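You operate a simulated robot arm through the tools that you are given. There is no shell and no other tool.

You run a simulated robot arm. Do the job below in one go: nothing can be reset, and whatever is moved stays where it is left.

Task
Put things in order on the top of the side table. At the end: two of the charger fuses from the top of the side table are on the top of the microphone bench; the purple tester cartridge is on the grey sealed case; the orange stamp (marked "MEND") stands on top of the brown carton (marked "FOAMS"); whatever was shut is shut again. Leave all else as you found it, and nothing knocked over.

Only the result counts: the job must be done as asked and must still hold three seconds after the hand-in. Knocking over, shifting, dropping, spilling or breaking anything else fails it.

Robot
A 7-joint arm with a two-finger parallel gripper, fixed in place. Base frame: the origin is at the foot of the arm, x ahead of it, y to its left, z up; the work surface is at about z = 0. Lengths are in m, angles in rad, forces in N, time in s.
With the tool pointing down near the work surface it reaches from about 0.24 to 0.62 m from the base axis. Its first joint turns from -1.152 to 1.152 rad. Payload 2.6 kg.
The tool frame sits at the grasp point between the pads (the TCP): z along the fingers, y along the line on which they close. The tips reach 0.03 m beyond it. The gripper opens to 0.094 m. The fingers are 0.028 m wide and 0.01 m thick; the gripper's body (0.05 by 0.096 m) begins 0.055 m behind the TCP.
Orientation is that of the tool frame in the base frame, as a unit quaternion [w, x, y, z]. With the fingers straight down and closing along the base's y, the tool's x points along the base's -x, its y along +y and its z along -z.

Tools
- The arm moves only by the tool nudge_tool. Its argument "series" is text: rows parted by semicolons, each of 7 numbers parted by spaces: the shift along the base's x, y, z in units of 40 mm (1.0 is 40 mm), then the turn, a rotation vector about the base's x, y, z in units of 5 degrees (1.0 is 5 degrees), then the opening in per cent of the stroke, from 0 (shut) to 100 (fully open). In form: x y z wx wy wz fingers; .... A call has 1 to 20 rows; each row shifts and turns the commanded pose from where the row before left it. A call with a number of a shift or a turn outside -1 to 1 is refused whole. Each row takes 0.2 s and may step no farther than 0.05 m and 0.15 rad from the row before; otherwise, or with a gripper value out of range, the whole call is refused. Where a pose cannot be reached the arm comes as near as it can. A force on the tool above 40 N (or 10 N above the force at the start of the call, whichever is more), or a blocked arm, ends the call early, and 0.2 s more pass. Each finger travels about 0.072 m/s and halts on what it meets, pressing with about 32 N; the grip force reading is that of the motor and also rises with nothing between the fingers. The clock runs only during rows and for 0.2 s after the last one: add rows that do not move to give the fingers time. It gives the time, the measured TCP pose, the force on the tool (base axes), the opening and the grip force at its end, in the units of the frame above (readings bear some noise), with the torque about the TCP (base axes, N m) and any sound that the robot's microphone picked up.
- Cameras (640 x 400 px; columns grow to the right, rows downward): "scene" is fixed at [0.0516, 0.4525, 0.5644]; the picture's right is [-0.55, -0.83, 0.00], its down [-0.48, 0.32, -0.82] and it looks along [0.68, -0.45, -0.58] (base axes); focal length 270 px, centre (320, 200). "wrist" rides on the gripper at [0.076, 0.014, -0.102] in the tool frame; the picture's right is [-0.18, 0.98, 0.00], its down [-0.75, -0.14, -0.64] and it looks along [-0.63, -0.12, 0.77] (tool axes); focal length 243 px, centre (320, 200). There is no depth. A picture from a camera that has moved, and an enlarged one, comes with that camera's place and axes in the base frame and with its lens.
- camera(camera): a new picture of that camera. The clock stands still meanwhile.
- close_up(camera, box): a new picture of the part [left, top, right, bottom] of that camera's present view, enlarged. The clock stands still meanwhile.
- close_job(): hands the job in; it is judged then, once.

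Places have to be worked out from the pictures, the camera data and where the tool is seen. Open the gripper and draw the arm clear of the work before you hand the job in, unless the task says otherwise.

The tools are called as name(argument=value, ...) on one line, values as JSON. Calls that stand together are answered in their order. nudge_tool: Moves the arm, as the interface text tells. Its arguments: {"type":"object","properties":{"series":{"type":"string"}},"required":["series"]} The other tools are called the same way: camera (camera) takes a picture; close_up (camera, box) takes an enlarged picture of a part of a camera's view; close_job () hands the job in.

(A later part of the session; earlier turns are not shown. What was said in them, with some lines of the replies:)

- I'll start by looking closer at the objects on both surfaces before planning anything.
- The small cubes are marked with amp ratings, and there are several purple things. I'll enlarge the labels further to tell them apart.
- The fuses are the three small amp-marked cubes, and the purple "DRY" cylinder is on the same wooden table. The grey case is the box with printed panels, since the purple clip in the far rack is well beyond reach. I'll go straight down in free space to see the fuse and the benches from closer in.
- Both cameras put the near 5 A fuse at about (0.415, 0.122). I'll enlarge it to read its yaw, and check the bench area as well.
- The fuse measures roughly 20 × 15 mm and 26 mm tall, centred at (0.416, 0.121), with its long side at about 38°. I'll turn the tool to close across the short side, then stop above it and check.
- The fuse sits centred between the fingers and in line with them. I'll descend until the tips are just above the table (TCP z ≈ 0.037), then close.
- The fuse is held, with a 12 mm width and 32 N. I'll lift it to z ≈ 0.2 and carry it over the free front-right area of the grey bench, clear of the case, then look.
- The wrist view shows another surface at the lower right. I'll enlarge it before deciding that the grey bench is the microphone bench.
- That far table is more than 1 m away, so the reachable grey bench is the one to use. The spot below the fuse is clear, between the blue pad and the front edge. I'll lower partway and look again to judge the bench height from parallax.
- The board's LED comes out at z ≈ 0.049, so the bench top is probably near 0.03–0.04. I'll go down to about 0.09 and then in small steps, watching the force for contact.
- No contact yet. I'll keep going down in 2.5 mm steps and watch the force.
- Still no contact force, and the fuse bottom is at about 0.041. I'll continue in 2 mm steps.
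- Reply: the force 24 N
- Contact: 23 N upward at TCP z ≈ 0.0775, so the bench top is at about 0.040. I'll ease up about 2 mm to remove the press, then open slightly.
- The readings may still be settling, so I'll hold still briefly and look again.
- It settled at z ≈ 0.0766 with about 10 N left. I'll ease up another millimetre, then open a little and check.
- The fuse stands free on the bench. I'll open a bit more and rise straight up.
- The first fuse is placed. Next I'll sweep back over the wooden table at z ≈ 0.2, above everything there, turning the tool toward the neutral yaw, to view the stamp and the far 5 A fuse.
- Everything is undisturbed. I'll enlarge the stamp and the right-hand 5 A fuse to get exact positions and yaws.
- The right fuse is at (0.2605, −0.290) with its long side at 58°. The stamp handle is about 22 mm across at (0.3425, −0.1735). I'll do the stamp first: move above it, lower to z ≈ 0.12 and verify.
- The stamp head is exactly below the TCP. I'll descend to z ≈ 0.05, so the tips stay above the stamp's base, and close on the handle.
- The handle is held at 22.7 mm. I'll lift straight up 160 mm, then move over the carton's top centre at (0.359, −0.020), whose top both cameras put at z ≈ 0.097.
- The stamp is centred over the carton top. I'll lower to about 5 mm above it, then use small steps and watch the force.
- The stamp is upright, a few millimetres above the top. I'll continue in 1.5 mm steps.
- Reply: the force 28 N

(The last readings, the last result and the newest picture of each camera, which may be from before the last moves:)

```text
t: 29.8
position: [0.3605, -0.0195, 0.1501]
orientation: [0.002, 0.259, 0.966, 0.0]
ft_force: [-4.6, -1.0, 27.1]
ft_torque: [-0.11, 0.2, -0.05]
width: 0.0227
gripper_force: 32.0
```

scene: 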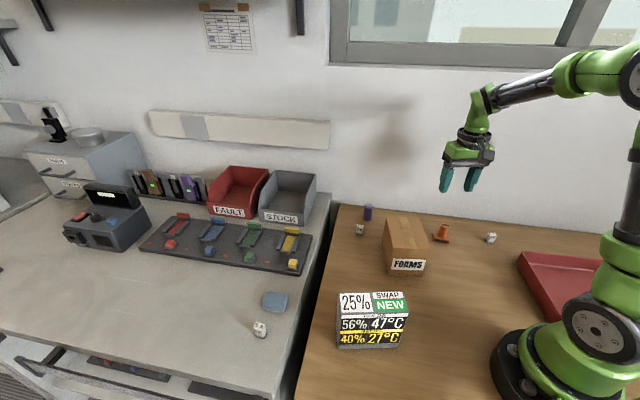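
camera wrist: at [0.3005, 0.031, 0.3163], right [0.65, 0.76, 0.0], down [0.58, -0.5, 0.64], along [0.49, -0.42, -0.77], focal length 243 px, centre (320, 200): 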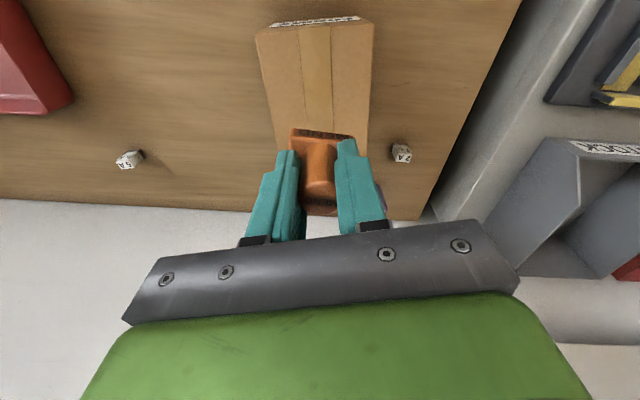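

Contact at 27 N. I'll back off about 2 mm and let it settle.

nudge_tool(series="0 0 0.045 0 0 0 0; 0 0 0 0 0 0 0; 0 0 0 0 0 0 0; 0 0 0 0 0 0 0")

```text
t: 30.8
position: [0.3593, -0.019, 0.149]
orientation: [-0.001, 0.259, 0.966, 0.0]
ft_force: [2.5, 0.6, 3.7]
ft_torque: [-0.03, -0.18, 0.0]
width: 0.0226
gripper_force: 32.0
```

Only about 4 N remains, so it's resting on the carton. I'll open the fingers.

nudge_tool(series="0 0 0.01 0 0 0 30; 0 0 0 0 0 0 45; 0 0 0 0 0 0 45; 0 0 0 0 0 0 45")

close_up(camera="scene", box=[370, 190, 450, 250])

camera(camera="wrist")

```text
t: 31.8
position: [0.3596, -0.0195, 0.1512]
orientation: [0.0, 0.26, 0.966, 0.0]
ft_force: [-0.3, -0.2, -0.3]
ft_torque: [0.01, 0.01, 0.01]
width: 0.0423
gripper_force: 0.1
```

```text
6.67 times, centred on (410, 220) of scene
camera zoom: at [0.0516, 0.4525, 0.5644], right [-0.55, -0.83, 0.0], down [-0.48, 0.32, -0.82], along [0.68, -0.45, -0.58], focal length 1798 px, centre (-280, 67)
```

zoom: 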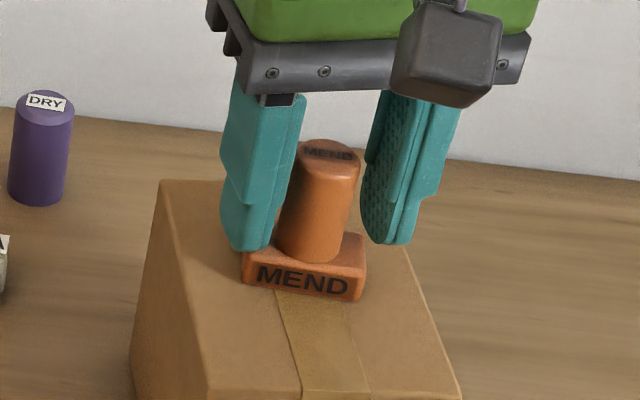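

```text
taken
camera wrist: at [0.3005, 0.0309, 0.2518], right [0.65, 0.76, 0.0], down [0.58, -0.5, 0.64], along [0.49, -0.42, -0.77], focal length 243 px, centre (320, 200)
```

wrist: 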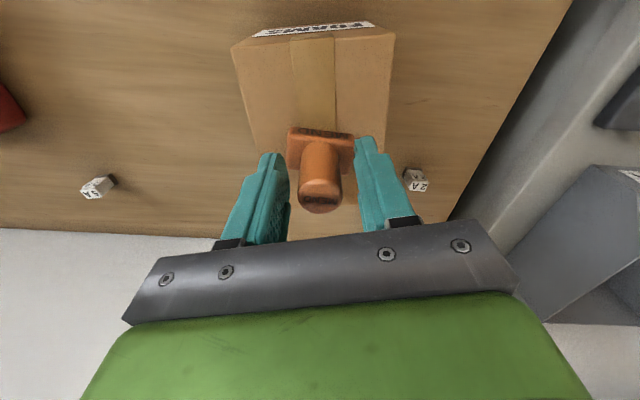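

The stamp stands upright on the carton with the fingers clear of it. I'll rise straight up past it, then go to the right-hand 5 A fuse at (0.2605, −0.290), yaw −32°.

nudge_tool(series="0 0 0.5 0 0 0 45; 0 0 1 0 0 0 45; 0 0 1 0 0 0 45; -0.31 -0.846 0 0 0 -0.4 50; -0.31 -0.846 0 0 0 0 50; -0.31 -0.846 0 0 0 0 50; -0.31 -0.846 0 0 0 0 50; -0.31 -0.846 0 0 0 0 50; -0.31 -0.846 0 0 0 0 50; -0.31 -0.846 -0.5 0 0 0 50; -0.31 -0.846 -0.5 0 0 0 50; 0 0 -1 0 0 0 50; 0 0 -1 0 0 0 50; 0 0 0 0 0 0 50; 0 0 0 0 0 0 50")

camera(camera="wrist")

camera(camera="scene")

```text
t: 35.0
position: [0.2612, -0.29, 0.1303]
orientation: [0.0, 0.277, 0.961, 0.0]
ft_force: [0.1, -0.1, -0.5]
ft_torque: [0.0, 0.0, 0.0]
width: 0.0471
gripper_force: 0.1
```

```text
taken
camera wrist: at [0.204, -0.2378, 0.2311], right [0.68, 0.74, 0.0], down [0.56, -0.52, 0.64], along [0.47, -0.43, -0.77], focal length 243 px, centre (320, 200)
```

wrist: 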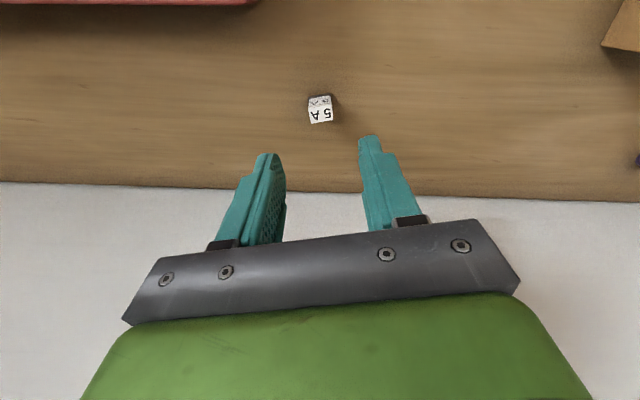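

```text
taken
```

scene: 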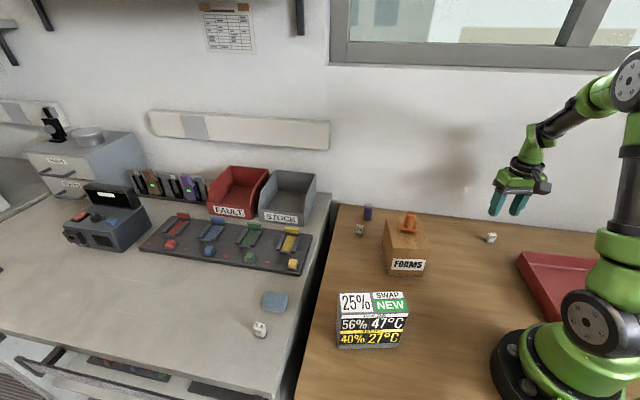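

The fuse is centred and in line with the fingers. I'll descend and grip it.

nudge_tool(series="0 0 -0.8 0 0 0 50; 0 0 -0.8 0 0 0 50; 0 0 -0.7 0 0 0 50; 0 0 0 0 0 0 50; 0 0 0 0 0 0 0; 0 0 0 0 0 0 0; 0 0 0 0 0 0 0; 0 0 0 0 0 0 0")

camera(camera="wrist")

```text
t: 36.8
position: [0.2601, -0.2899, 0.0382]
orientation: [0.0, 0.275, 0.961, 0.0]
ft_force: [0.5, 0.1, -0.9]
ft_torque: [0.0, -0.01, 0.01]
width: 0.0181
gripper_force: 32.4
```

```text
taken
camera wrist: at [0.2034, -0.2378, 0.1389], right [0.68, 0.74, 0.0], down [0.56, -0.52, 0.64], along [0.47, -0.43, -0.77], focal length 243 px, centre (320, 200)
```

wrist: 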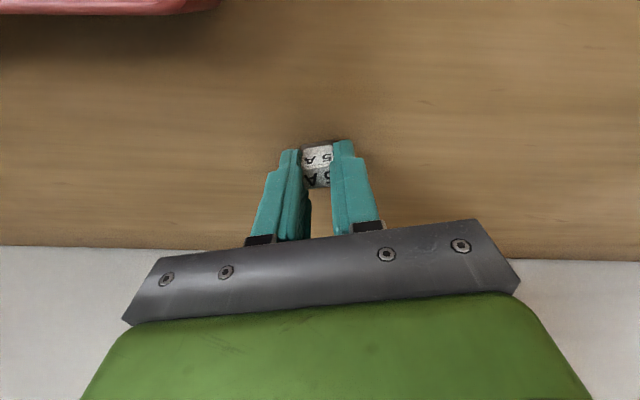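

The fuse is held at 18 mm. I'll lift to z ≈ 0.25, well above the stamp on the carton, and carry it around toward the bench while turning the tool.

nudge_tool(series="0 0 0.5 0 0 0 0; 0 0 1 0 0 0 0; 0 0 1 0 0 0 0; 0 0 1 0 0 0 0; 0 0 1 0 0 0 0; 0 0 0.8 0 0 0 0; 0.667 0.708 0 0 0 0.75 0; 0.667 0.708 0 0 0 0.75 0; 0.667 0.708 0 0 0 0.75 0; 0.667 0.708 0 0 0 0.75 0; 0.667 0.708 0 0 0 0.75 0; 0.667 0.708 0 0 0 0.75 0; 0.083 1 0 0 0 0.75 0; 0.083 1 0 0 0 0.75 0; 0.083 1 0 0 0 0.75 0; 0.083 1 0 0 0 0.75 0; 0.083 1 0 0 0 0.75 0; 0.083 1 0 0 0 0.75 0; 0 0 0 0 0 0 0")

camera(camera="scene")

```text
t: 40.8
position: [0.4395, 0.1217, 0.2509]
orientation: [0.0, -0.113, 0.994, 0.0]
ft_force: [-0.2, 0.3, -0.4]
ft_torque: [0.01, -0.04, -0.02]
width: 0.0182
gripper_force: 31.6
```

```text
taken
```

scene: 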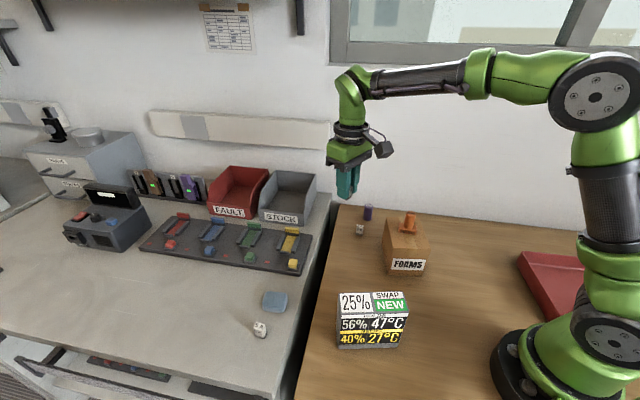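

Everything is still in place and the fuse is held. I'll continue to a spot on the bench about 60 mm from the first fuse, (0.32, 0.445).

nudge_tool(series="-0.332 0.898 0 0 0 0.667 0; -0.332 0.898 0 0 0 0.667 0; -0.332 0.898 0 0 0 0.667 0; -0.332 0.898 0 0 0 0.667 0; -0.332 0.898 0 0 0 0.667 0; -0.332 0.898 0 0 0 0.667 0; -0.332 0.898 0 0 0 0.667 0; -0.332 0.898 0 0 0 0.667 0; -0.332 0.898 0 0 0 0.667 0; 0 0 -0.7 0 0 0 0; 0 0 -0.7 0 0 0 0; 0 0 0 0 0 0 0; 0 0 0 0 0 0 0")

camera(camera="wrist")

camera(camera="scene")

```text
t: 43.6
position: [0.3211, 0.4434, 0.1942]
orientation: [-0.001, -0.366, 0.931, -0.001]
ft_force: [0.0, -0.8, -0.9]
ft_torque: [0.0, 0.01, -0.01]
width: 0.0181
gripper_force: 31.5
```

```text
taken
camera wrist: at [0.2548, 0.4017, 0.2956], right [-0.54, 0.84, 0.0], down [0.65, 0.41, 0.64], along [0.54, 0.34, -0.77], focal length 243 px, centre (320, 200)
```

wrist: 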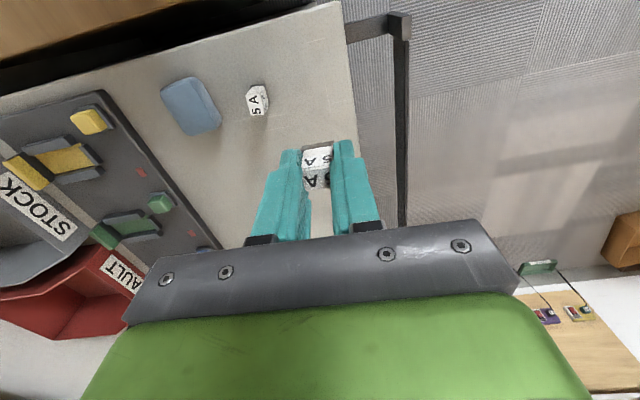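

```text
taken
```

scene: 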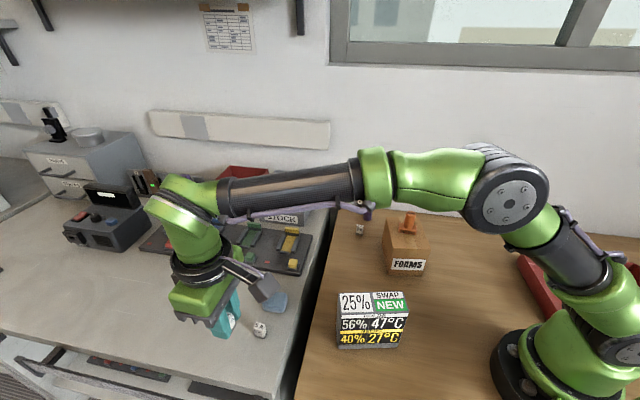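

The landing spot is clear bench, with the front edge and the first fuse both well away. I'll shift 6 mm inward, go down to 0.085, then feel for contact.

nudge_tool(series="0.15 0 -0.7 0 0 0 0; 0 0 -0.7 0 0 0 0; 0 0 -0.7 0 0 0 0; 0 0 -0.6 0 0 0 0; 0 0 0 0 0 0 0; 0 0 0 0 0 0 0")

camera(camera="wrist")

```text
t: 45.0
position: [0.3262, 0.4433, 0.086]
orientation: [0.0, -0.366, 0.931, -0.001]
ft_force: [-0.1, -0.1, -0.4]
ft_torque: [0.0, 0.0, -0.01]
width: 0.0184
gripper_force: 31.6
```

```text
taken
camera wrist: at [0.2613, 0.4019, 0.1871], right [-0.54, 0.84, 0.0], down [0.65, 0.41, 0.64], along [0.54, 0.34, -0.77], focal length 243 px, centre (320, 200)
```

wrist: 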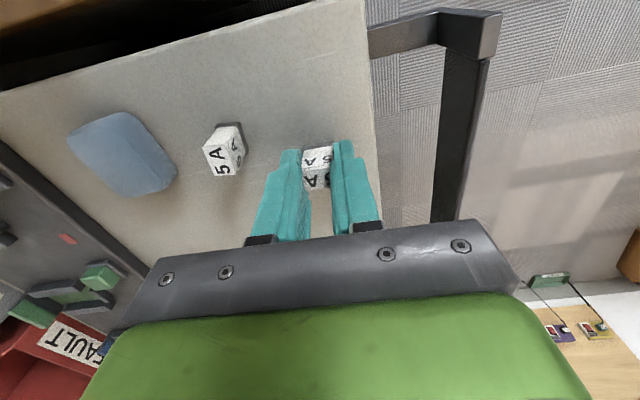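

The fuse is about 8 mm above the bench, with room to fuse 1 on the left. I'll step down.

nudge_tool(series="0 0 -0.05 0 0 0 0; 0 0 -0.05 0 0 0 0; 0 0 -0.04 0 0 0 0; 0 0 0 0 0 0 0")

```text
t: 46.0
position: [0.3264, 0.4433, 0.0799]
orientation: [0.001, -0.367, 0.93, 0.0]
ft_force: [-0.1, 0.2, -1.4]
ft_torque: [0.0, -0.01, 0.0]
width: 0.0185
gripper_force: 32.0
```

nudge_tool(series="0 0 -0.035 0 0 0 0; 0 0 -0.03 0 0 0 0; 0 0 0 0 0 0 0")

```text
t: 46.8
position: [0.3262, 0.4432, 0.0775]
orientation: [0.0, -0.366, 0.931, 0.0]
ft_force: [0.1, 0.5, -0.5]
ft_torque: [0.01, 0.01, -0.01]
width: 0.0184
gripper_force: 32.1
```

nudge_tool(series="0 0 -0.03 0 0 0 0; 0 0 -0.03 0 0 0 0; 0 0 0 0 0 0 0")

```text
t: 47.6
position: [0.3265, 0.4436, 0.0763]
orientation: [0.002, -0.366, 0.93, 0.0]
ft_force: [-0.5, -2.4, 12.8]
ft_torque: [-0.11, 0.07, -0.01]
width: 0.0183
gripper_force: 32.2
```

Light contact at 13 N. I'll ease up 1.2 mm, settle, and open.

nudge_tool(series="0 0 0.03 0 0 0 0; 0 0 0 0 0 0 0; 0 0 0 0 0 0 0; 0 0 0 0 0 0 28; 0 0 0 0 0 0 28; 0 0 0 0 0 0 28")

camera(camera="wrist")

```text
t: 49.0
position: [0.3261, 0.4425, 0.0772]
orientation: [-0.001, -0.365, 0.931, -0.001]
ft_force: [0.1, 0.5, -0.2]
ft_torque: [0.02, -0.03, -0.02]
width: 0.0266
gripper_force: 0.0
```

```text
taken
camera wrist: at [0.2609, 0.4016, 0.178], right [-0.54, 0.84, 0.0], down [0.65, 0.41, 0.64], along [0.54, 0.34, -0.77], focal length 243 px, centre (320, 200)
```

wrist: 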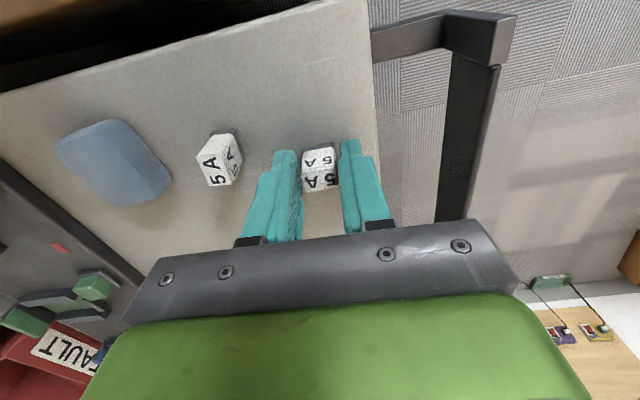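

Fuse 2 stands on the bench. I'll rise straight up, then move at height over to the purple "DRY" cartridge, turning the tool so that it closes parallel to the wall behind.

nudge_tool(series="0 0 0 0 0 0 35; 0 0 0.5 0 0 0 35; 0 0 1 0 0 0 35; 0 0 1 0 0 0 35; 0 0 1 0 0 -1 50; 0 0 1 0 0 -1 60; 0.3875 -0.916 0 0 0 -1 60; 0.3875 -0.916 0 0 0 -1 60; 0.3875 -0.916 0 0 0 -1 60; 0.3875 -0.916 0 0 0 -1 60; 0.3875 -0.916 0 0 0 -1 60; 0.3875 -0.916 0 0 0 -1 60; 0.3875 -0.916 0 0 0 -1 60; 0.3875 -0.916 0 0 0 -1 60; 0.25 -0.9 0 0 0 -1 60; 0.25 -0.9 0 0 0 -1 60; 0.25 -0.9 0 0 0 -1 60; 0.25 -0.9 0 0 0 -1 60; 0.25 -0.9 0 0 0 -1 60; 0 0 0 0 0 -1 60")

camera(camera="scene")

camera(camera="wrist")

```text
t: 53.2
position: [0.5016, -0.031, 0.2573]
orientation: [0.0, 0.319, 0.948, 0.0]
ft_force: [0.8, 0.7, 0.2]
ft_torque: [0.01, 0.0, -0.02]
width: 0.0564
gripper_force: 0.2
```

```text
taken
```

scene: 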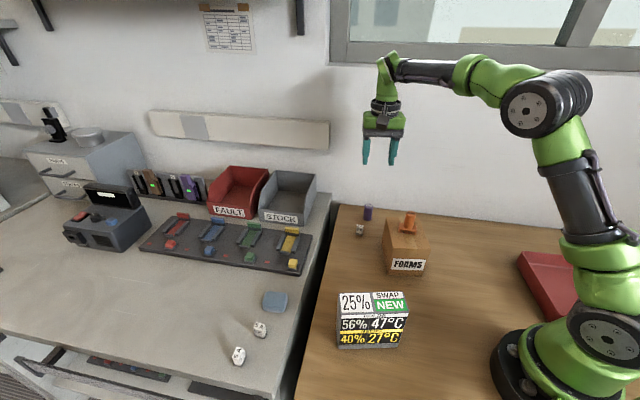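

```text
taken
camera wrist: at [0.4489, 0.027, 0.358], right [0.74, 0.67, 0.0], down [0.52, -0.57, 0.64], along [0.43, -0.48, -0.77], focal length 243 px, centre (320, 200)
```

wrist: 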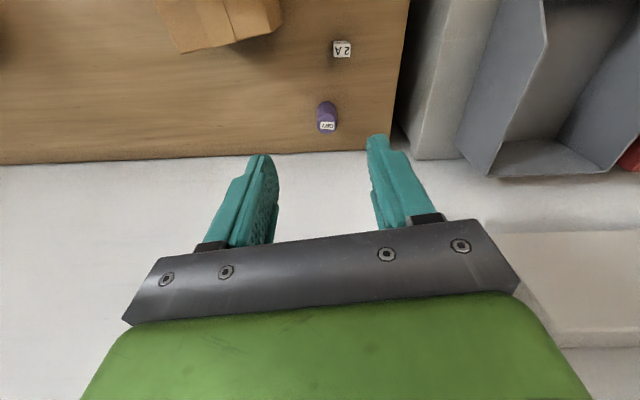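

I'll enlarge the cartridge here to fix its position precisely.

close_up(camera="wrist", box=[290, 85, 370, 145])

close_up(camera="scene", box=[345, 195, 393, 231])

close_up(camera="scene", box=[200, 300, 300, 375])

```text
6.67 times, centred on (330, 115) of wrist
camera zoom: at [0.4489, 0.027, 0.358], right [0.74, 0.67, 0.0], down [0.52, -0.57, 0.64], along [0.43, -0.48, -0.77], focal length 1618 px, centre (253, 767)
```

zoom: 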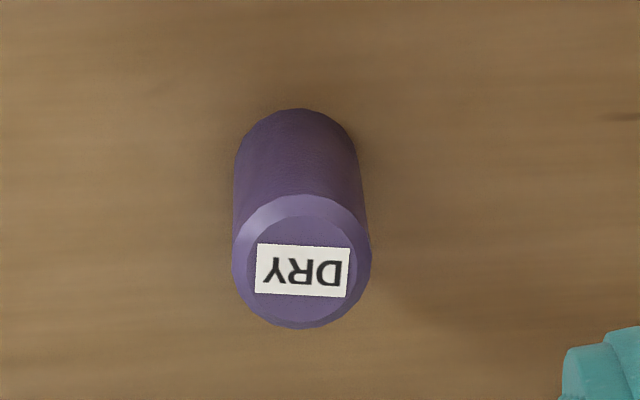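

```text
11.11 times, centred on (369, 213) of scene
camera zoom: at [0.0516, 0.4524, 0.5644], right [-0.55, -0.83, 0.0], down [-0.48, 0.32, -0.82], along [0.68, -0.45, -0.58], focal length 2997 px, centre (-224, 56)
```

zoom: 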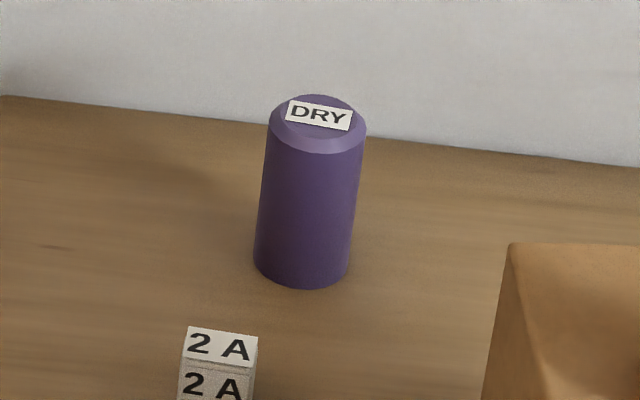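

```text
5.33 times, centred on (250, 338) of scene
camera zoom: at [0.0516, 0.4524, 0.5644], right [-0.55, -0.83, 0.0], down [-0.48, 0.32, -0.82], along [0.68, -0.45, -0.58], focal length 1438 px, centre (693, -533)
```

zoom: 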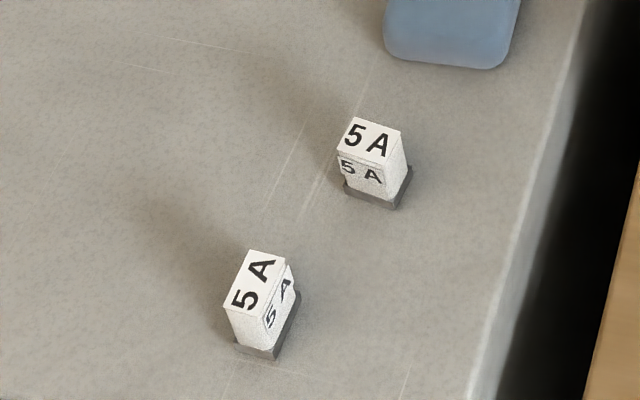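

Both fuses stand upright on the bench. The cartridge is at (0.540, −0.0605), about 27 mm in diameter and 58 mm tall, roughly 70 mm from the wall. I'll move above it and check alignment.

nudge_tool(series="0.48 -0.369 0 0 0 -0.7 60; 0.48 -0.369 0 0 0 -0.7 60; 0 0 -0.8 0 0 0 60; 0 0 -0.8 0 0 0 60; 0 0 -0.8 0 0 0 60; 0 0 -0.8 0 0 0 60; 0 0 0 0 0 0 60; 0 0 0 0 0 0 60")

camera(camera="wrist")

camera(camera="scene")

```text
t: 55.0
position: [0.54, -0.0596, 0.129]
orientation: [0.0, 0.374, 0.927, 0.001]
ft_force: [-0.7, -0.6, -0.7]
ft_torque: [0.01, 0.0, 0.02]
width: 0.0566
gripper_force: 0.0
```

```text
taken
camera wrist: at [0.4937, 0.0034, 0.23], right [0.82, 0.58, 0.0], down [0.44, -0.63, 0.64], along [0.37, -0.52, -0.77], focal length 243 px, centre (320, 200)
```

wrist: 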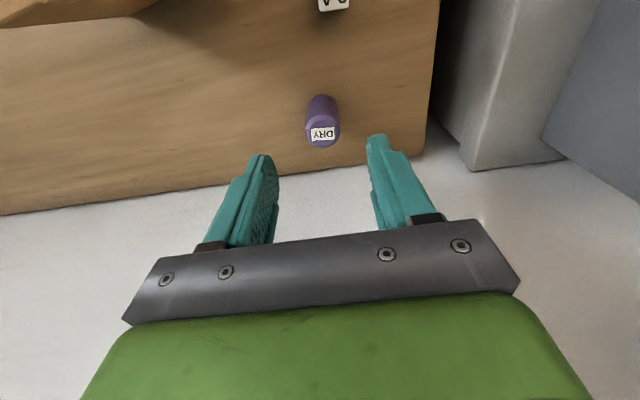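

```text
taken
```

scene: 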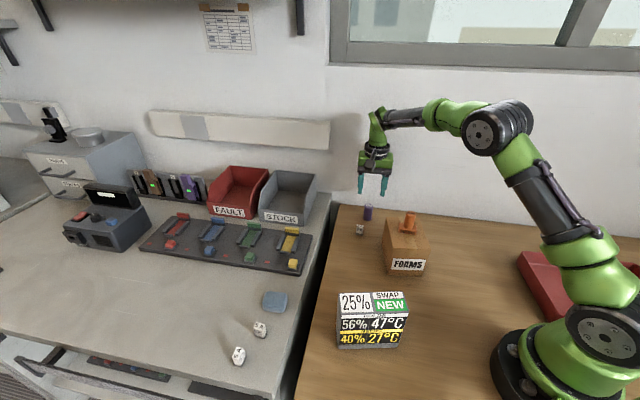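

The cartridge is about 2 mm to the right of centre. I'll correct that, descend to z ≈ 0.04, and close.

nudge_tool(series="0.045 0.032 -0.742 0 0 0 60; 0 0 -0.742 0 0 0 60; 0 0 -0.742 0 0 0 60; 0 0 0 0 0 0 60; 0 0 0 0 0 0 60")

camera(camera="wrist")

```text
t: 56.2
position: [0.541, -0.0593, 0.0399]
orientation: [0.0, 0.375, 0.927, 0.001]
ft_force: [0.7, -0.1, 0.3]
ft_torque: [0.0, 0.0, 0.0]
width: 0.0565
gripper_force: 0.0
```

```text
taken
camera wrist: at [0.4956, 0.0046, 0.1415], right [0.82, 0.58, 0.0], down [0.44, -0.63, 0.64], along [0.37, -0.52, -0.77], focal length 243 px, centre (320, 200)
```

wrist: 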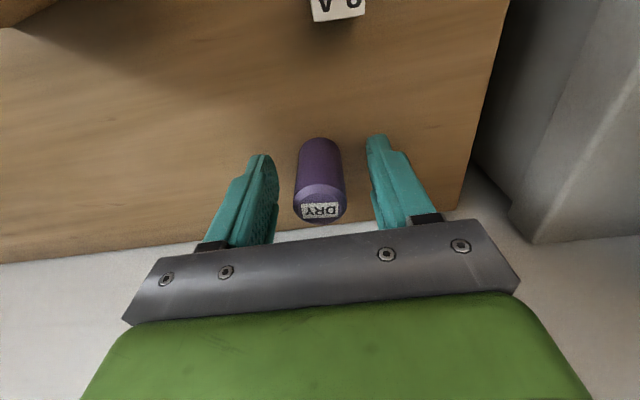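

The cartridge is centred between the fingers with no contact, so I'll close on it now.

nudge_tool(series="0 0 0 0 0 0 0; 0 0 0 0 0 0 0; 0 0 0 0 0 0 0; 0 0 0 0 0 0 0")

camera(camera="wrist")

```text
t: 57.2
position: [0.5407, -0.0592, 0.0408]
orientation: [0.0, 0.375, 0.927, 0.0]
ft_force: [-0.9, -0.5, -0.1]
ft_torque: [-0.01, -0.02, 0.0]
width: 0.0274
gripper_force: 32.2
```

```text
taken
camera wrist: at [0.4956, 0.0045, 0.1417], right [0.82, 0.58, 0.0], down [0.44, -0.63, 0.64], along [0.37, -0.52, -0.77], focal length 243 px, centre (320, 200)
```

wrist: 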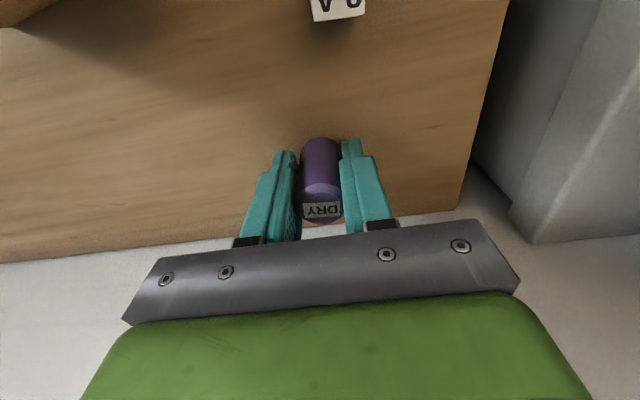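

The cartridge is held at 27 mm. I'll lift it well above the stamp and arc around the carton toward the case, turning on the way.

nudge_tool(series="0 0 0.5 0 0 0 0; 0 0 1 0 0 0 0; 0 0 1 0 0 0 0; 0 0 1 0 0 1 0; 0 0 1 0 0 1 0; 0 0 1 0 0 1 0; 0 0 0.25 0 0 1 0; -0.355 0.895 0 0 0 1 0; -0.355 0.895 0 0 0 1 0; -0.355 0.895 0 0 0 1 0; -0.355 0.895 0 0 0 1 0; -0.355 0.895 0 0 0 1 0; -0.9375 0.3125 0 0 0 1 0; -0.9375 0.3125 0 0 0 1 0; -0.9375 0.3125 0 0 0 1 0; -0.9375 0.3125 0 0 0 1 0; 0 0 0 0 0 0 0; 0 0 0 0 0 0 0")

camera(camera="wrist")

close_up(camera="scene", box=[325, 280, 421, 352])

camera(camera="scene")

```text
t: 61.0
position: [0.3207, 0.1705, 0.2698]
orientation: [0.0, -0.182, 0.983, 0.0]
ft_force: [0.8, 0.4, -0.2]
ft_torque: [0.04, 0.02, 0.0]
width: 0.0266
gripper_force: 32.2
```

```text
taken
camera wrist: at [0.2429, 0.1567, 0.3708], right [-0.18, 0.98, 0.0], down [0.75, 0.14, 0.64], along [0.63, 0.12, -0.77], focal length 243 px, centre (320, 200)
```

wrist: 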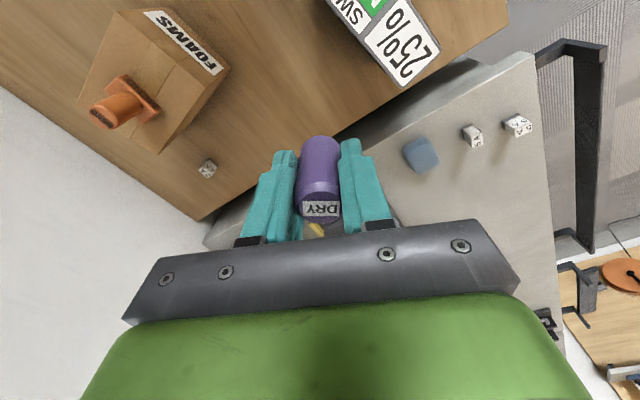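

```text
5.56 times, centred on (373, 316) of scene
camera zoom: at [0.0516, 0.4525, 0.5644], right [-0.55, -0.83, 0.0], down [-0.48, 0.32, -0.82], along [0.68, -0.45, -0.58], focal length 1498 px, centre (26, -444)
```

zoom: 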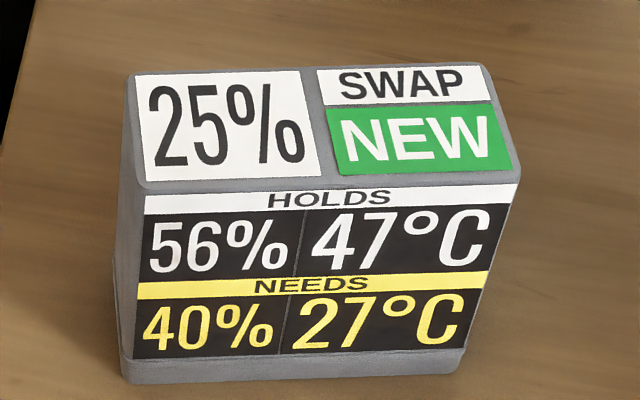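

```text
taken
```

scene: 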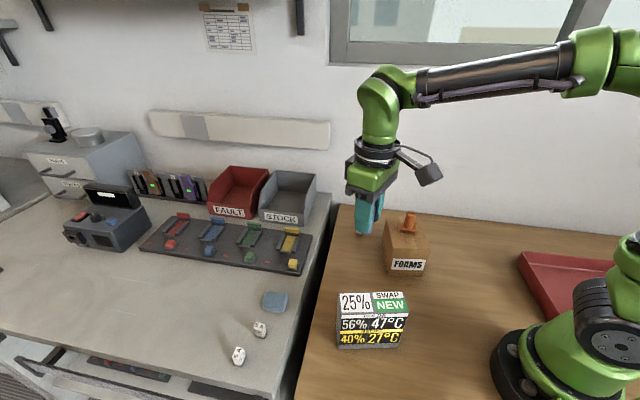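

The cartridge is held upright and the case corner is in view. I'll enlarge the case from this side to pin down its top height, and check that the red tray is empty.

close_up(camera="wrist", box=[310, 0, 470, 100])

close_up(camera="scene", box=[500, 235, 640, 335])

```text
4.00 times, centred on (390, 50) of wrist
camera zoom: at [0.2429, 0.1567, 0.3708], right [-0.18, 0.98, 0.0], down [0.75, 0.14, 0.64], along [0.63, 0.12, -0.77], focal length 970 px, centre (40, 800)
```

zoom: 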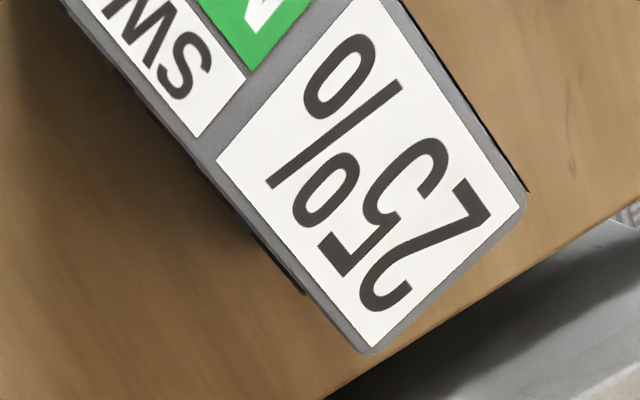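

```text
4.00 times, centred on (570, 285) of scene
camera zoom: at [0.0516, 0.4525, 0.5644], right [-0.55, -0.83, 0.0], down [-0.48, 0.32, -0.82], along [0.68, -0.45, -0.58], focal length 1079 px, centre (-680, -140)
```

zoom: 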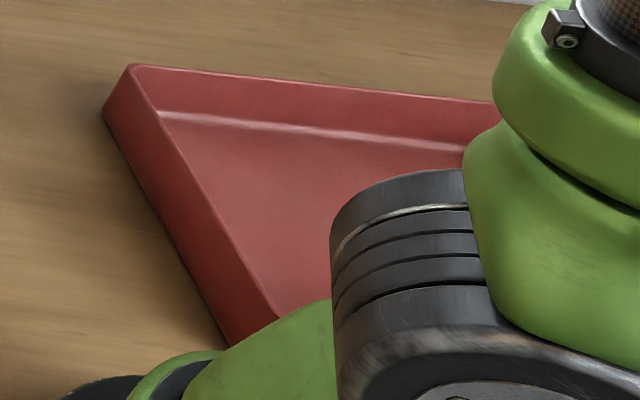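

Triangulating the "25%" panel corner from both cameras puts the case top at z ≈ 0.122, centred at (0.246, 0.2075), with a flat face of about 122 × 43 mm. The tray looks empty. I'll move above the centre and check.

nudge_tool(series="-0.615 0.307 0 0 0 0.3 0; -0.615 0.307 0 0 0 0.3 0; -0.615 0.307 0 0 0 0.3 0; 0 0 -0.5 0 0 0 0; 0 0 -0.5 0 0 0 0; 0 0 0 0 0 0 0; 0 0 0 0 0 0 0")

camera(camera="wrist")

close_up(camera="scene", box=[310, 200, 450, 350])

```text
t: 62.6
position: [0.2451, 0.2075, 0.2282]
orientation: [0.0, -0.221, 0.975, -0.001]
ft_force: [0.7, -0.2, -0.5]
ft_torque: [-0.01, 0.01, 0.0]
width: 0.0265
gripper_force: 32.1
```

```text
taken
camera wrist: at [0.1706, 0.1875, 0.3301], right [-0.26, 0.97, 0.0], down [0.74, 0.2, 0.64], along [0.62, 0.16, -0.77], focal length 243 px, centre (320, 200)
```

wrist: 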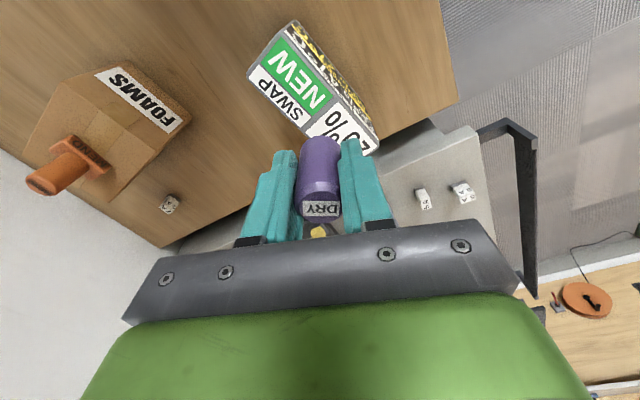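

```text
2.67 times, centred on (380, 275) of scene
camera zoom: at [0.0516, 0.4525, 0.5644], right [-0.55, -0.83, 0.0], down [-0.48, 0.32, -0.82], along [0.68, -0.45, -0.58], focal length 719 px, centre (160, 0)
```

zoom: 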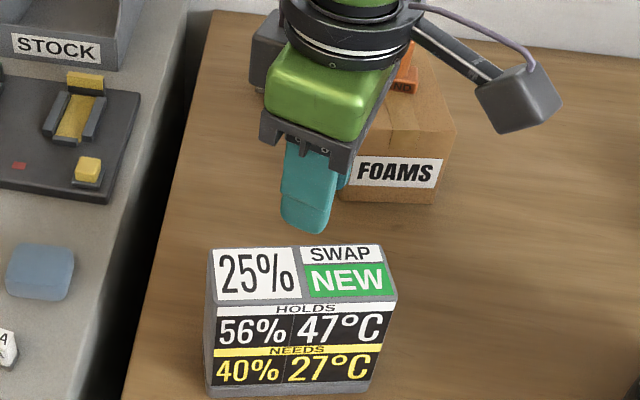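

I'll enlarge to check the cartridge's drop point against the case-top corners.

close_up(camera="wrist", box=[230, 10, 406, 170])

```text
2.50 times, centred on (318, 90) of wrist
camera zoom: at [0.1706, 0.1875, 0.3301], right [-0.26, 0.97, 0.0], down [0.74, 0.2, 0.64], along [0.62, 0.16, -0.77], focal length 606 px, centre (325, 475)
```

zoom: 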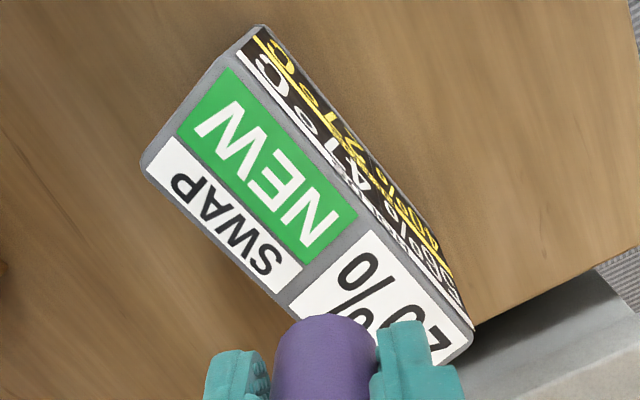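

The corners from both cameras agree, and the TCP is over the centre of the top face to within about 1 mm. I'll lower to roughly 5 mm above it.

nudge_tool(series="0 0 -0.5 0 0 0 0; 0 0 -0.5 0 0 0 0; 0 0 -0.4 0 0 0 0; 0 0 0 0 0 0 0; 0 0 0 0 0 0 0")

close_up(camera="scene", box=[325, 250, 421, 330])

camera(camera="wrist")

```text
t: 63.8
position: [0.2457, 0.2074, 0.1736]
orientation: [0.0, -0.22, 0.975, 0.0]
ft_force: [-0.5, 0.5, -0.5]
ft_torque: [-0.01, 0.02, 0.01]
width: 0.0263
gripper_force: 31.7
```

```text
5.00 times, centred on (373, 290) of scene
camera zoom: at [0.0516, 0.4525, 0.5644], right [-0.55, -0.83, 0.0], down [-0.48, 0.32, -0.82], along [0.68, -0.45, -0.58], focal length 1348 px, centre (55, -250)
```

zoom: 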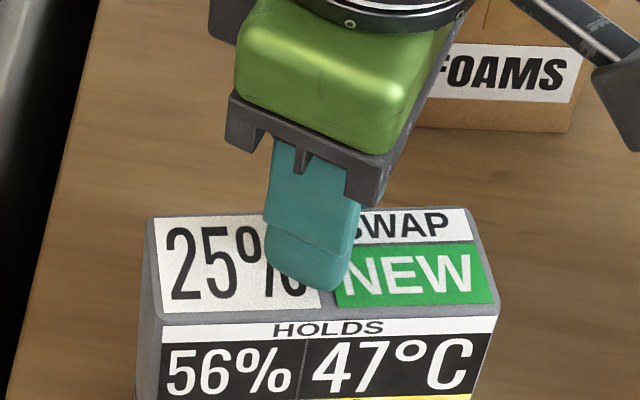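

```text
taken
camera wrist: at [0.1708, 0.1876, 0.2741], right [-0.26, 0.97, 0.0], down [0.74, 0.2, 0.64], along [0.62, 0.16, -0.77], focal length 243 px, centre (320, 200)
```

wrist: 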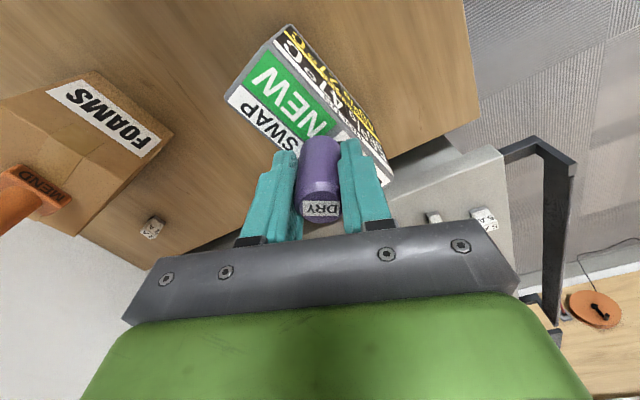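

I'll step down carefully in 2 mm steps, then 1 mm steps.

nudge_tool(series="0 0 -0.05 0 0 0 0; 0 0 -0.05 0 0 0 0; 0 0 -0.05 0 0 0 0; 0 0 0 0 0 0 0")

```text
t: 64.8
position: [0.2458, 0.2092, 0.1673]
orientation: [0.0, -0.221, 0.975, 0.0]
ft_force: [-1.1, -0.3, 0.5]
ft_torque: [0.0, 0.0, 0.01]
width: 0.0265
gripper_force: 32.0
```

nudge_tool(series="0 0 -0.03 0 0 0 0; 0 0 -0.03 0 0 0 0; 0 0 0 0 0 0 0")

close_up(camera="wrist", box=[220, 20, 400, 220])

```text
t: 65.6
position: [0.2452, 0.2077, 0.1652]
orientation: [0.0, -0.22, 0.976, 0.0]
ft_force: [-0.4, 0.2, 3.6]
ft_torque: [-0.11, 0.03, 0.04]
width: 0.0262
gripper_force: 32.4
```

```text
2.00 times, centred on (310, 120) of wrist
camera zoom: at [0.1708, 0.1883, 0.2665], right [-0.26, 0.97, 0.0], down [0.74, 0.2, 0.64], along [0.62, 0.16, -0.77], focal length 485 px, centre (340, 360)
```

zoom: 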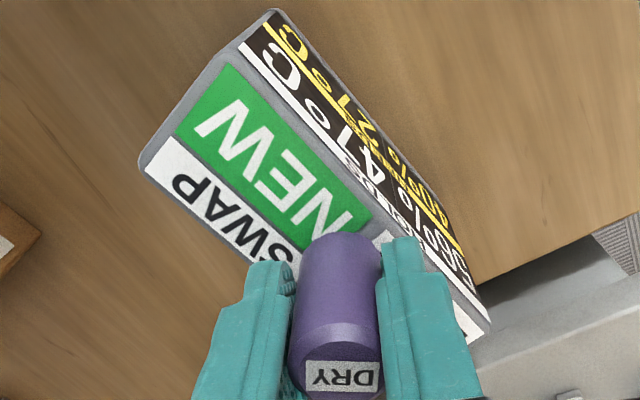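

A first 3.6 N hint of contact. I'll go 0.6 mm further to confirm.

nudge_tool(series="0 0 -0.015 0 0 0 0; 0 0 0 0 0 0 0; 0 0 0 0 0 0 0")

```text
t: 66.4
position: [0.2456, 0.2094, 0.1652]
orientation: [0.001, -0.221, 0.975, 0.0]
ft_force: [-3.2, -1.8, 14.9]
ft_torque: [-0.03, 0.14, 0.03]
width: 0.0262
gripper_force: 31.8
```

Contact confirmed at 15 N. I'll ease off 0.9 mm and let it settle.

nudge_tool(series="0 0 0.022 0 0 0 0; 0 0 0 0 0 0 0; 0 0 0 0 0 0 0; 0 0 0 0 0 0 0")

```text
t: 67.4
position: [0.2462, 0.2068, 0.1658]
orientation: [0.0, -0.221, 0.975, 0.0]
ft_force: [0.5, 0.2, 1.9]
ft_torque: [-0.02, -0.01, 0.04]
width: 0.0264
gripper_force: 32.2
```

Only about 2 N remains, so the cartridge is seated. I'll open gently.

nudge_tool(series="0 0 0 0 0 0 34; 0 0 0 0 0 0 40; 0 0 0 0 0 0 44; 0 0 0 0 0 0 44")

close_up(camera="wrist", box=[220, 20, 400, 220])

close_up(camera="scene", box=[325, 250, 421, 330])

```text
t: 68.4
position: [0.2449, 0.2082, 0.1658]
orientation: [0.001, -0.22, 0.975, 0.0]
ft_force: [-0.1, 0.0, -1.0]
ft_torque: [-0.03, 0.01, -0.01]
width: 0.0416
gripper_force: 0.0
```

```text
2.00 times, centred on (310, 120) of wrist
camera zoom: at [0.171, 0.188, 0.2668], right [-0.26, 0.97, 0.0], down [0.74, 0.2, 0.64], along [0.62, 0.16, -0.77], focal length 485 px, centre (340, 360)
```

zoom: 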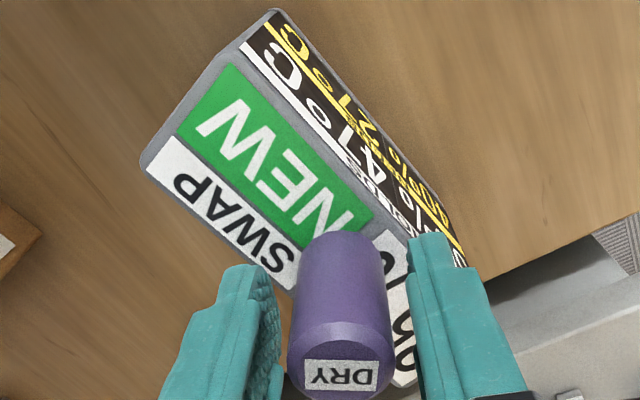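

```text
5.00 times, centred on (373, 290) of scene
camera zoom: at [0.0516, 0.4525, 0.5644], right [-0.55, -0.83, 0.0], down [-0.48, 0.32, -0.82], along [0.68, -0.45, -0.58], focal length 1348 px, centre (55, -250)
```

zoom: 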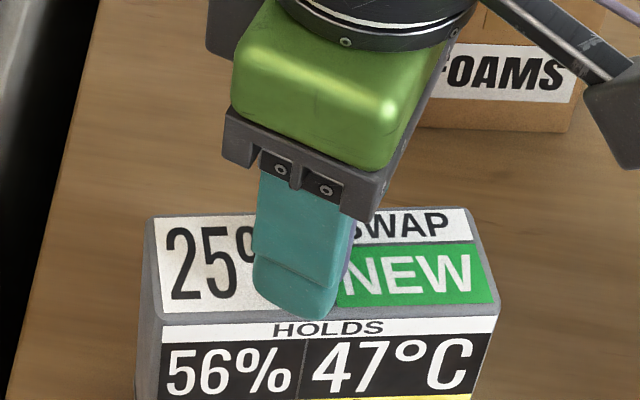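

The cartridge stands freely on the case. I'll rise straight up, then draw the arm back toward its starting pose with the gripper open.

nudge_tool(series="0 0 0.25 0 0 0 44; 0 0 0.5 0 0 0 44; 0 0 0.8 0 0 0 44; 0 0 0.8 0 0 0 44; 0 0 0.8 0 0 0 50; 0 0 0 0 0 0 60; 0.8 -0.37 0.4 0 0 -0.85 80; 0.8 -0.37 0.4 0 0 -0.85 100; 0.8 -0.37 0.3 0 0 -0.85 100; 0.8 -0.37 0.2 0 0 -0.85 100; 0.8 -0.37 0 0 0 -0.85 100; 0 0 0 0 0 -0.85 100; 0 0 0 0 0 0 100")

camera(camera="scene")

camera(camera="wrist")

```text
t: 71.2
position: [0.4066, 0.1342, 0.3439]
orientation: [0.0, 0.001, 1.0, 0.0]
ft_force: [-0.8, -0.3, 0.6]
ft_torque: [-0.01, 0.03, 0.0]
width: 0.0939
gripper_force: 0.1
```

```text
taken
```

scene: 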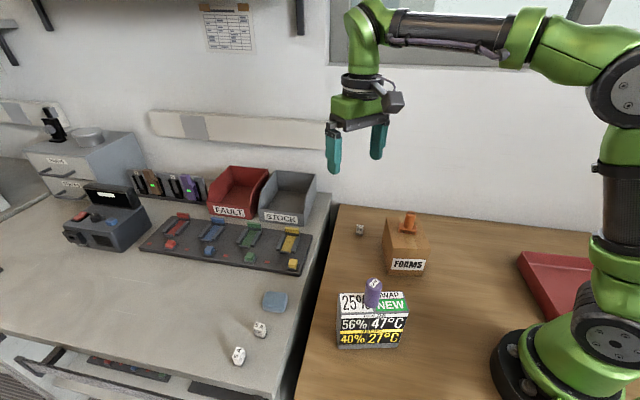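

```text
taken
camera wrist: at [0.3293, 0.1484, 0.4445], right [0.19, 0.98, 0.0], down [0.75, -0.14, 0.64], along [0.63, -0.12, -0.77], focal length 243 px, centre (320, 200)
```

wrist: 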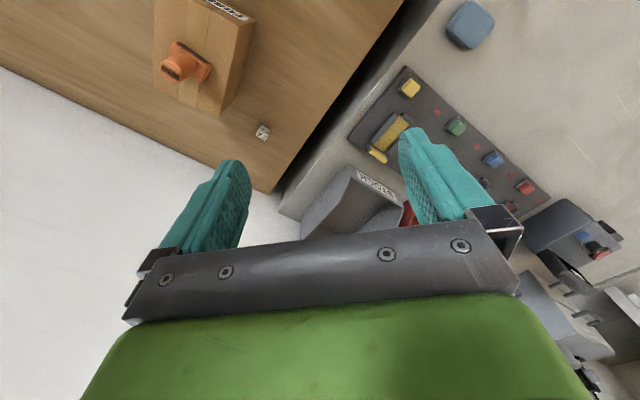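

I'll do a final close check of the case with the cartridge, the carton with the stamp, the fuses, and the rest of the bench before handing in.

close_up(camera="scene", box=[325, 265, 421, 355])

close_up(camera="scene", box=[345, 200, 465, 280])

close_up(camera="scene", box=[200, 280, 310, 375])

close_up(camera="scene", box=[0, 90, 330, 290])

```text
4.44 times, centred on (373, 310) of scene
camera zoom: at [0.0516, 0.4525, 0.5644], right [-0.55, -0.83, 0.0], down [-0.48, 0.32, -0.82], along [0.68, -0.45, -0.58], focal length 1199 px, centre (84, -289)
```

zoom: 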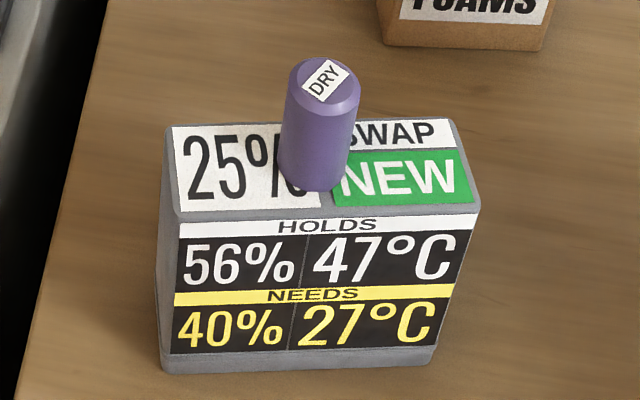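

```text
5.00 times, centred on (405, 240) of scene
camera zoom: at [0.0516, 0.4525, 0.5644], right [-0.55, -0.83, 0.0], down [-0.48, 0.32, -0.82], along [0.68, -0.45, -0.58], focal length 1348 px, centre (-105, 0)
```

zoom: 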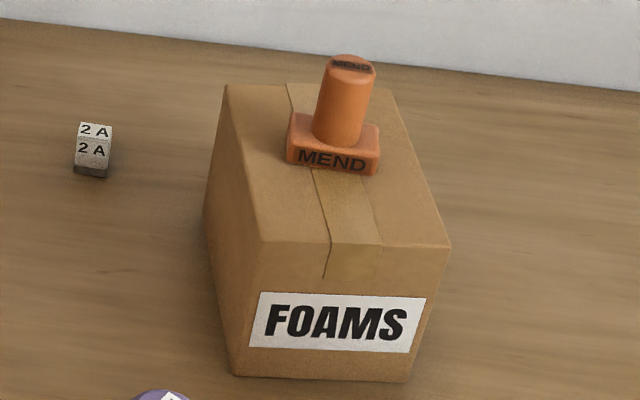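

```text
4.21 times, centred on (255, 328) of scene
camera zoom: at [0.0516, 0.4525, 0.5644], right [-0.55, -0.83, 0.0], down [-0.48, 0.32, -0.82], along [0.68, -0.45, -0.58], focal length 1136 px, centre (594, -337)
```

zoom: 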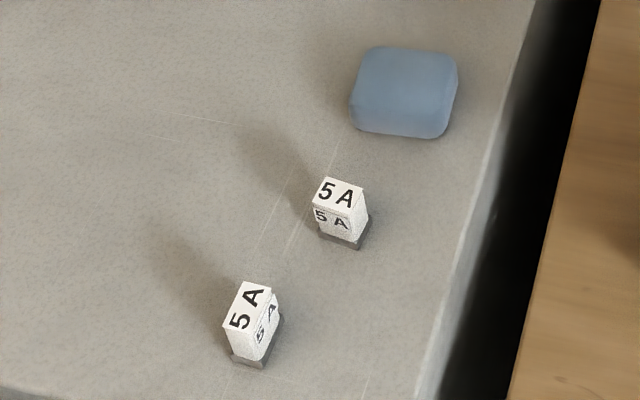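

```text
1.94 times, centred on (165, 190) of scene
camera zoom: at [0.0516, 0.4525, 0.5644], right [-0.55, -0.83, 0.0], down [-0.48, 0.32, -0.82], along [0.68, -0.45, -0.58], focal length 523 px, centre (621, 219)
```

zoom: 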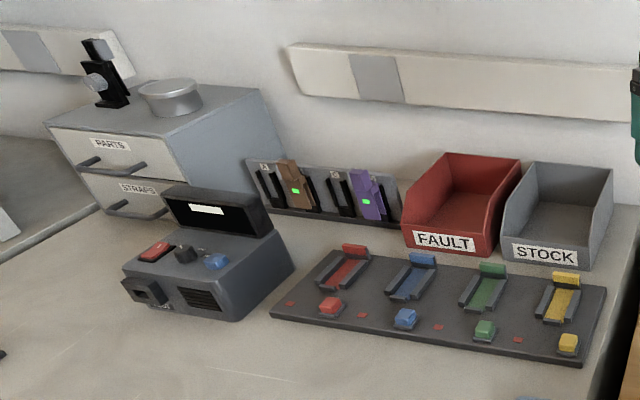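

The final pictures show the two 5 A fuses standing on the grey bench and the purple cartridge upright on the grey case. The MEND stamp stands on the FOAMS carton. Nothing else has moved, nothing was opened, and the arm is clear with the gripper open, so I'm handing in.

close_job()

```text
The job is handed in.
```

I finished the job and handed it in, but two of the names in the task were not marked on anything, so I had to work out which things they meant.

- **Fuses:** the two 5 A fuses from the wooden table now stand on the grey bench, about 60 mm apart. The 2 A fuse is still where it was. I took the grey bench to be the microphone bench because it was the only other surface the arm could reach.
- **Purple cartridge:** the purple cylinder marked "DRY" stands upright in the middle of the grey case's top. I took it to be the tester cartridge because the only other purple items I could see, in the rack and on the far table, were out of reach.
- **Stamp:** the orange "MEND" stamp stands upright on the brown "FOAMS" carton.

I opened nothing, so everything that was shut stayed shut. In the last pictures nothing else had moved or fallen. The arm is back near its starting pose with the gripper open.
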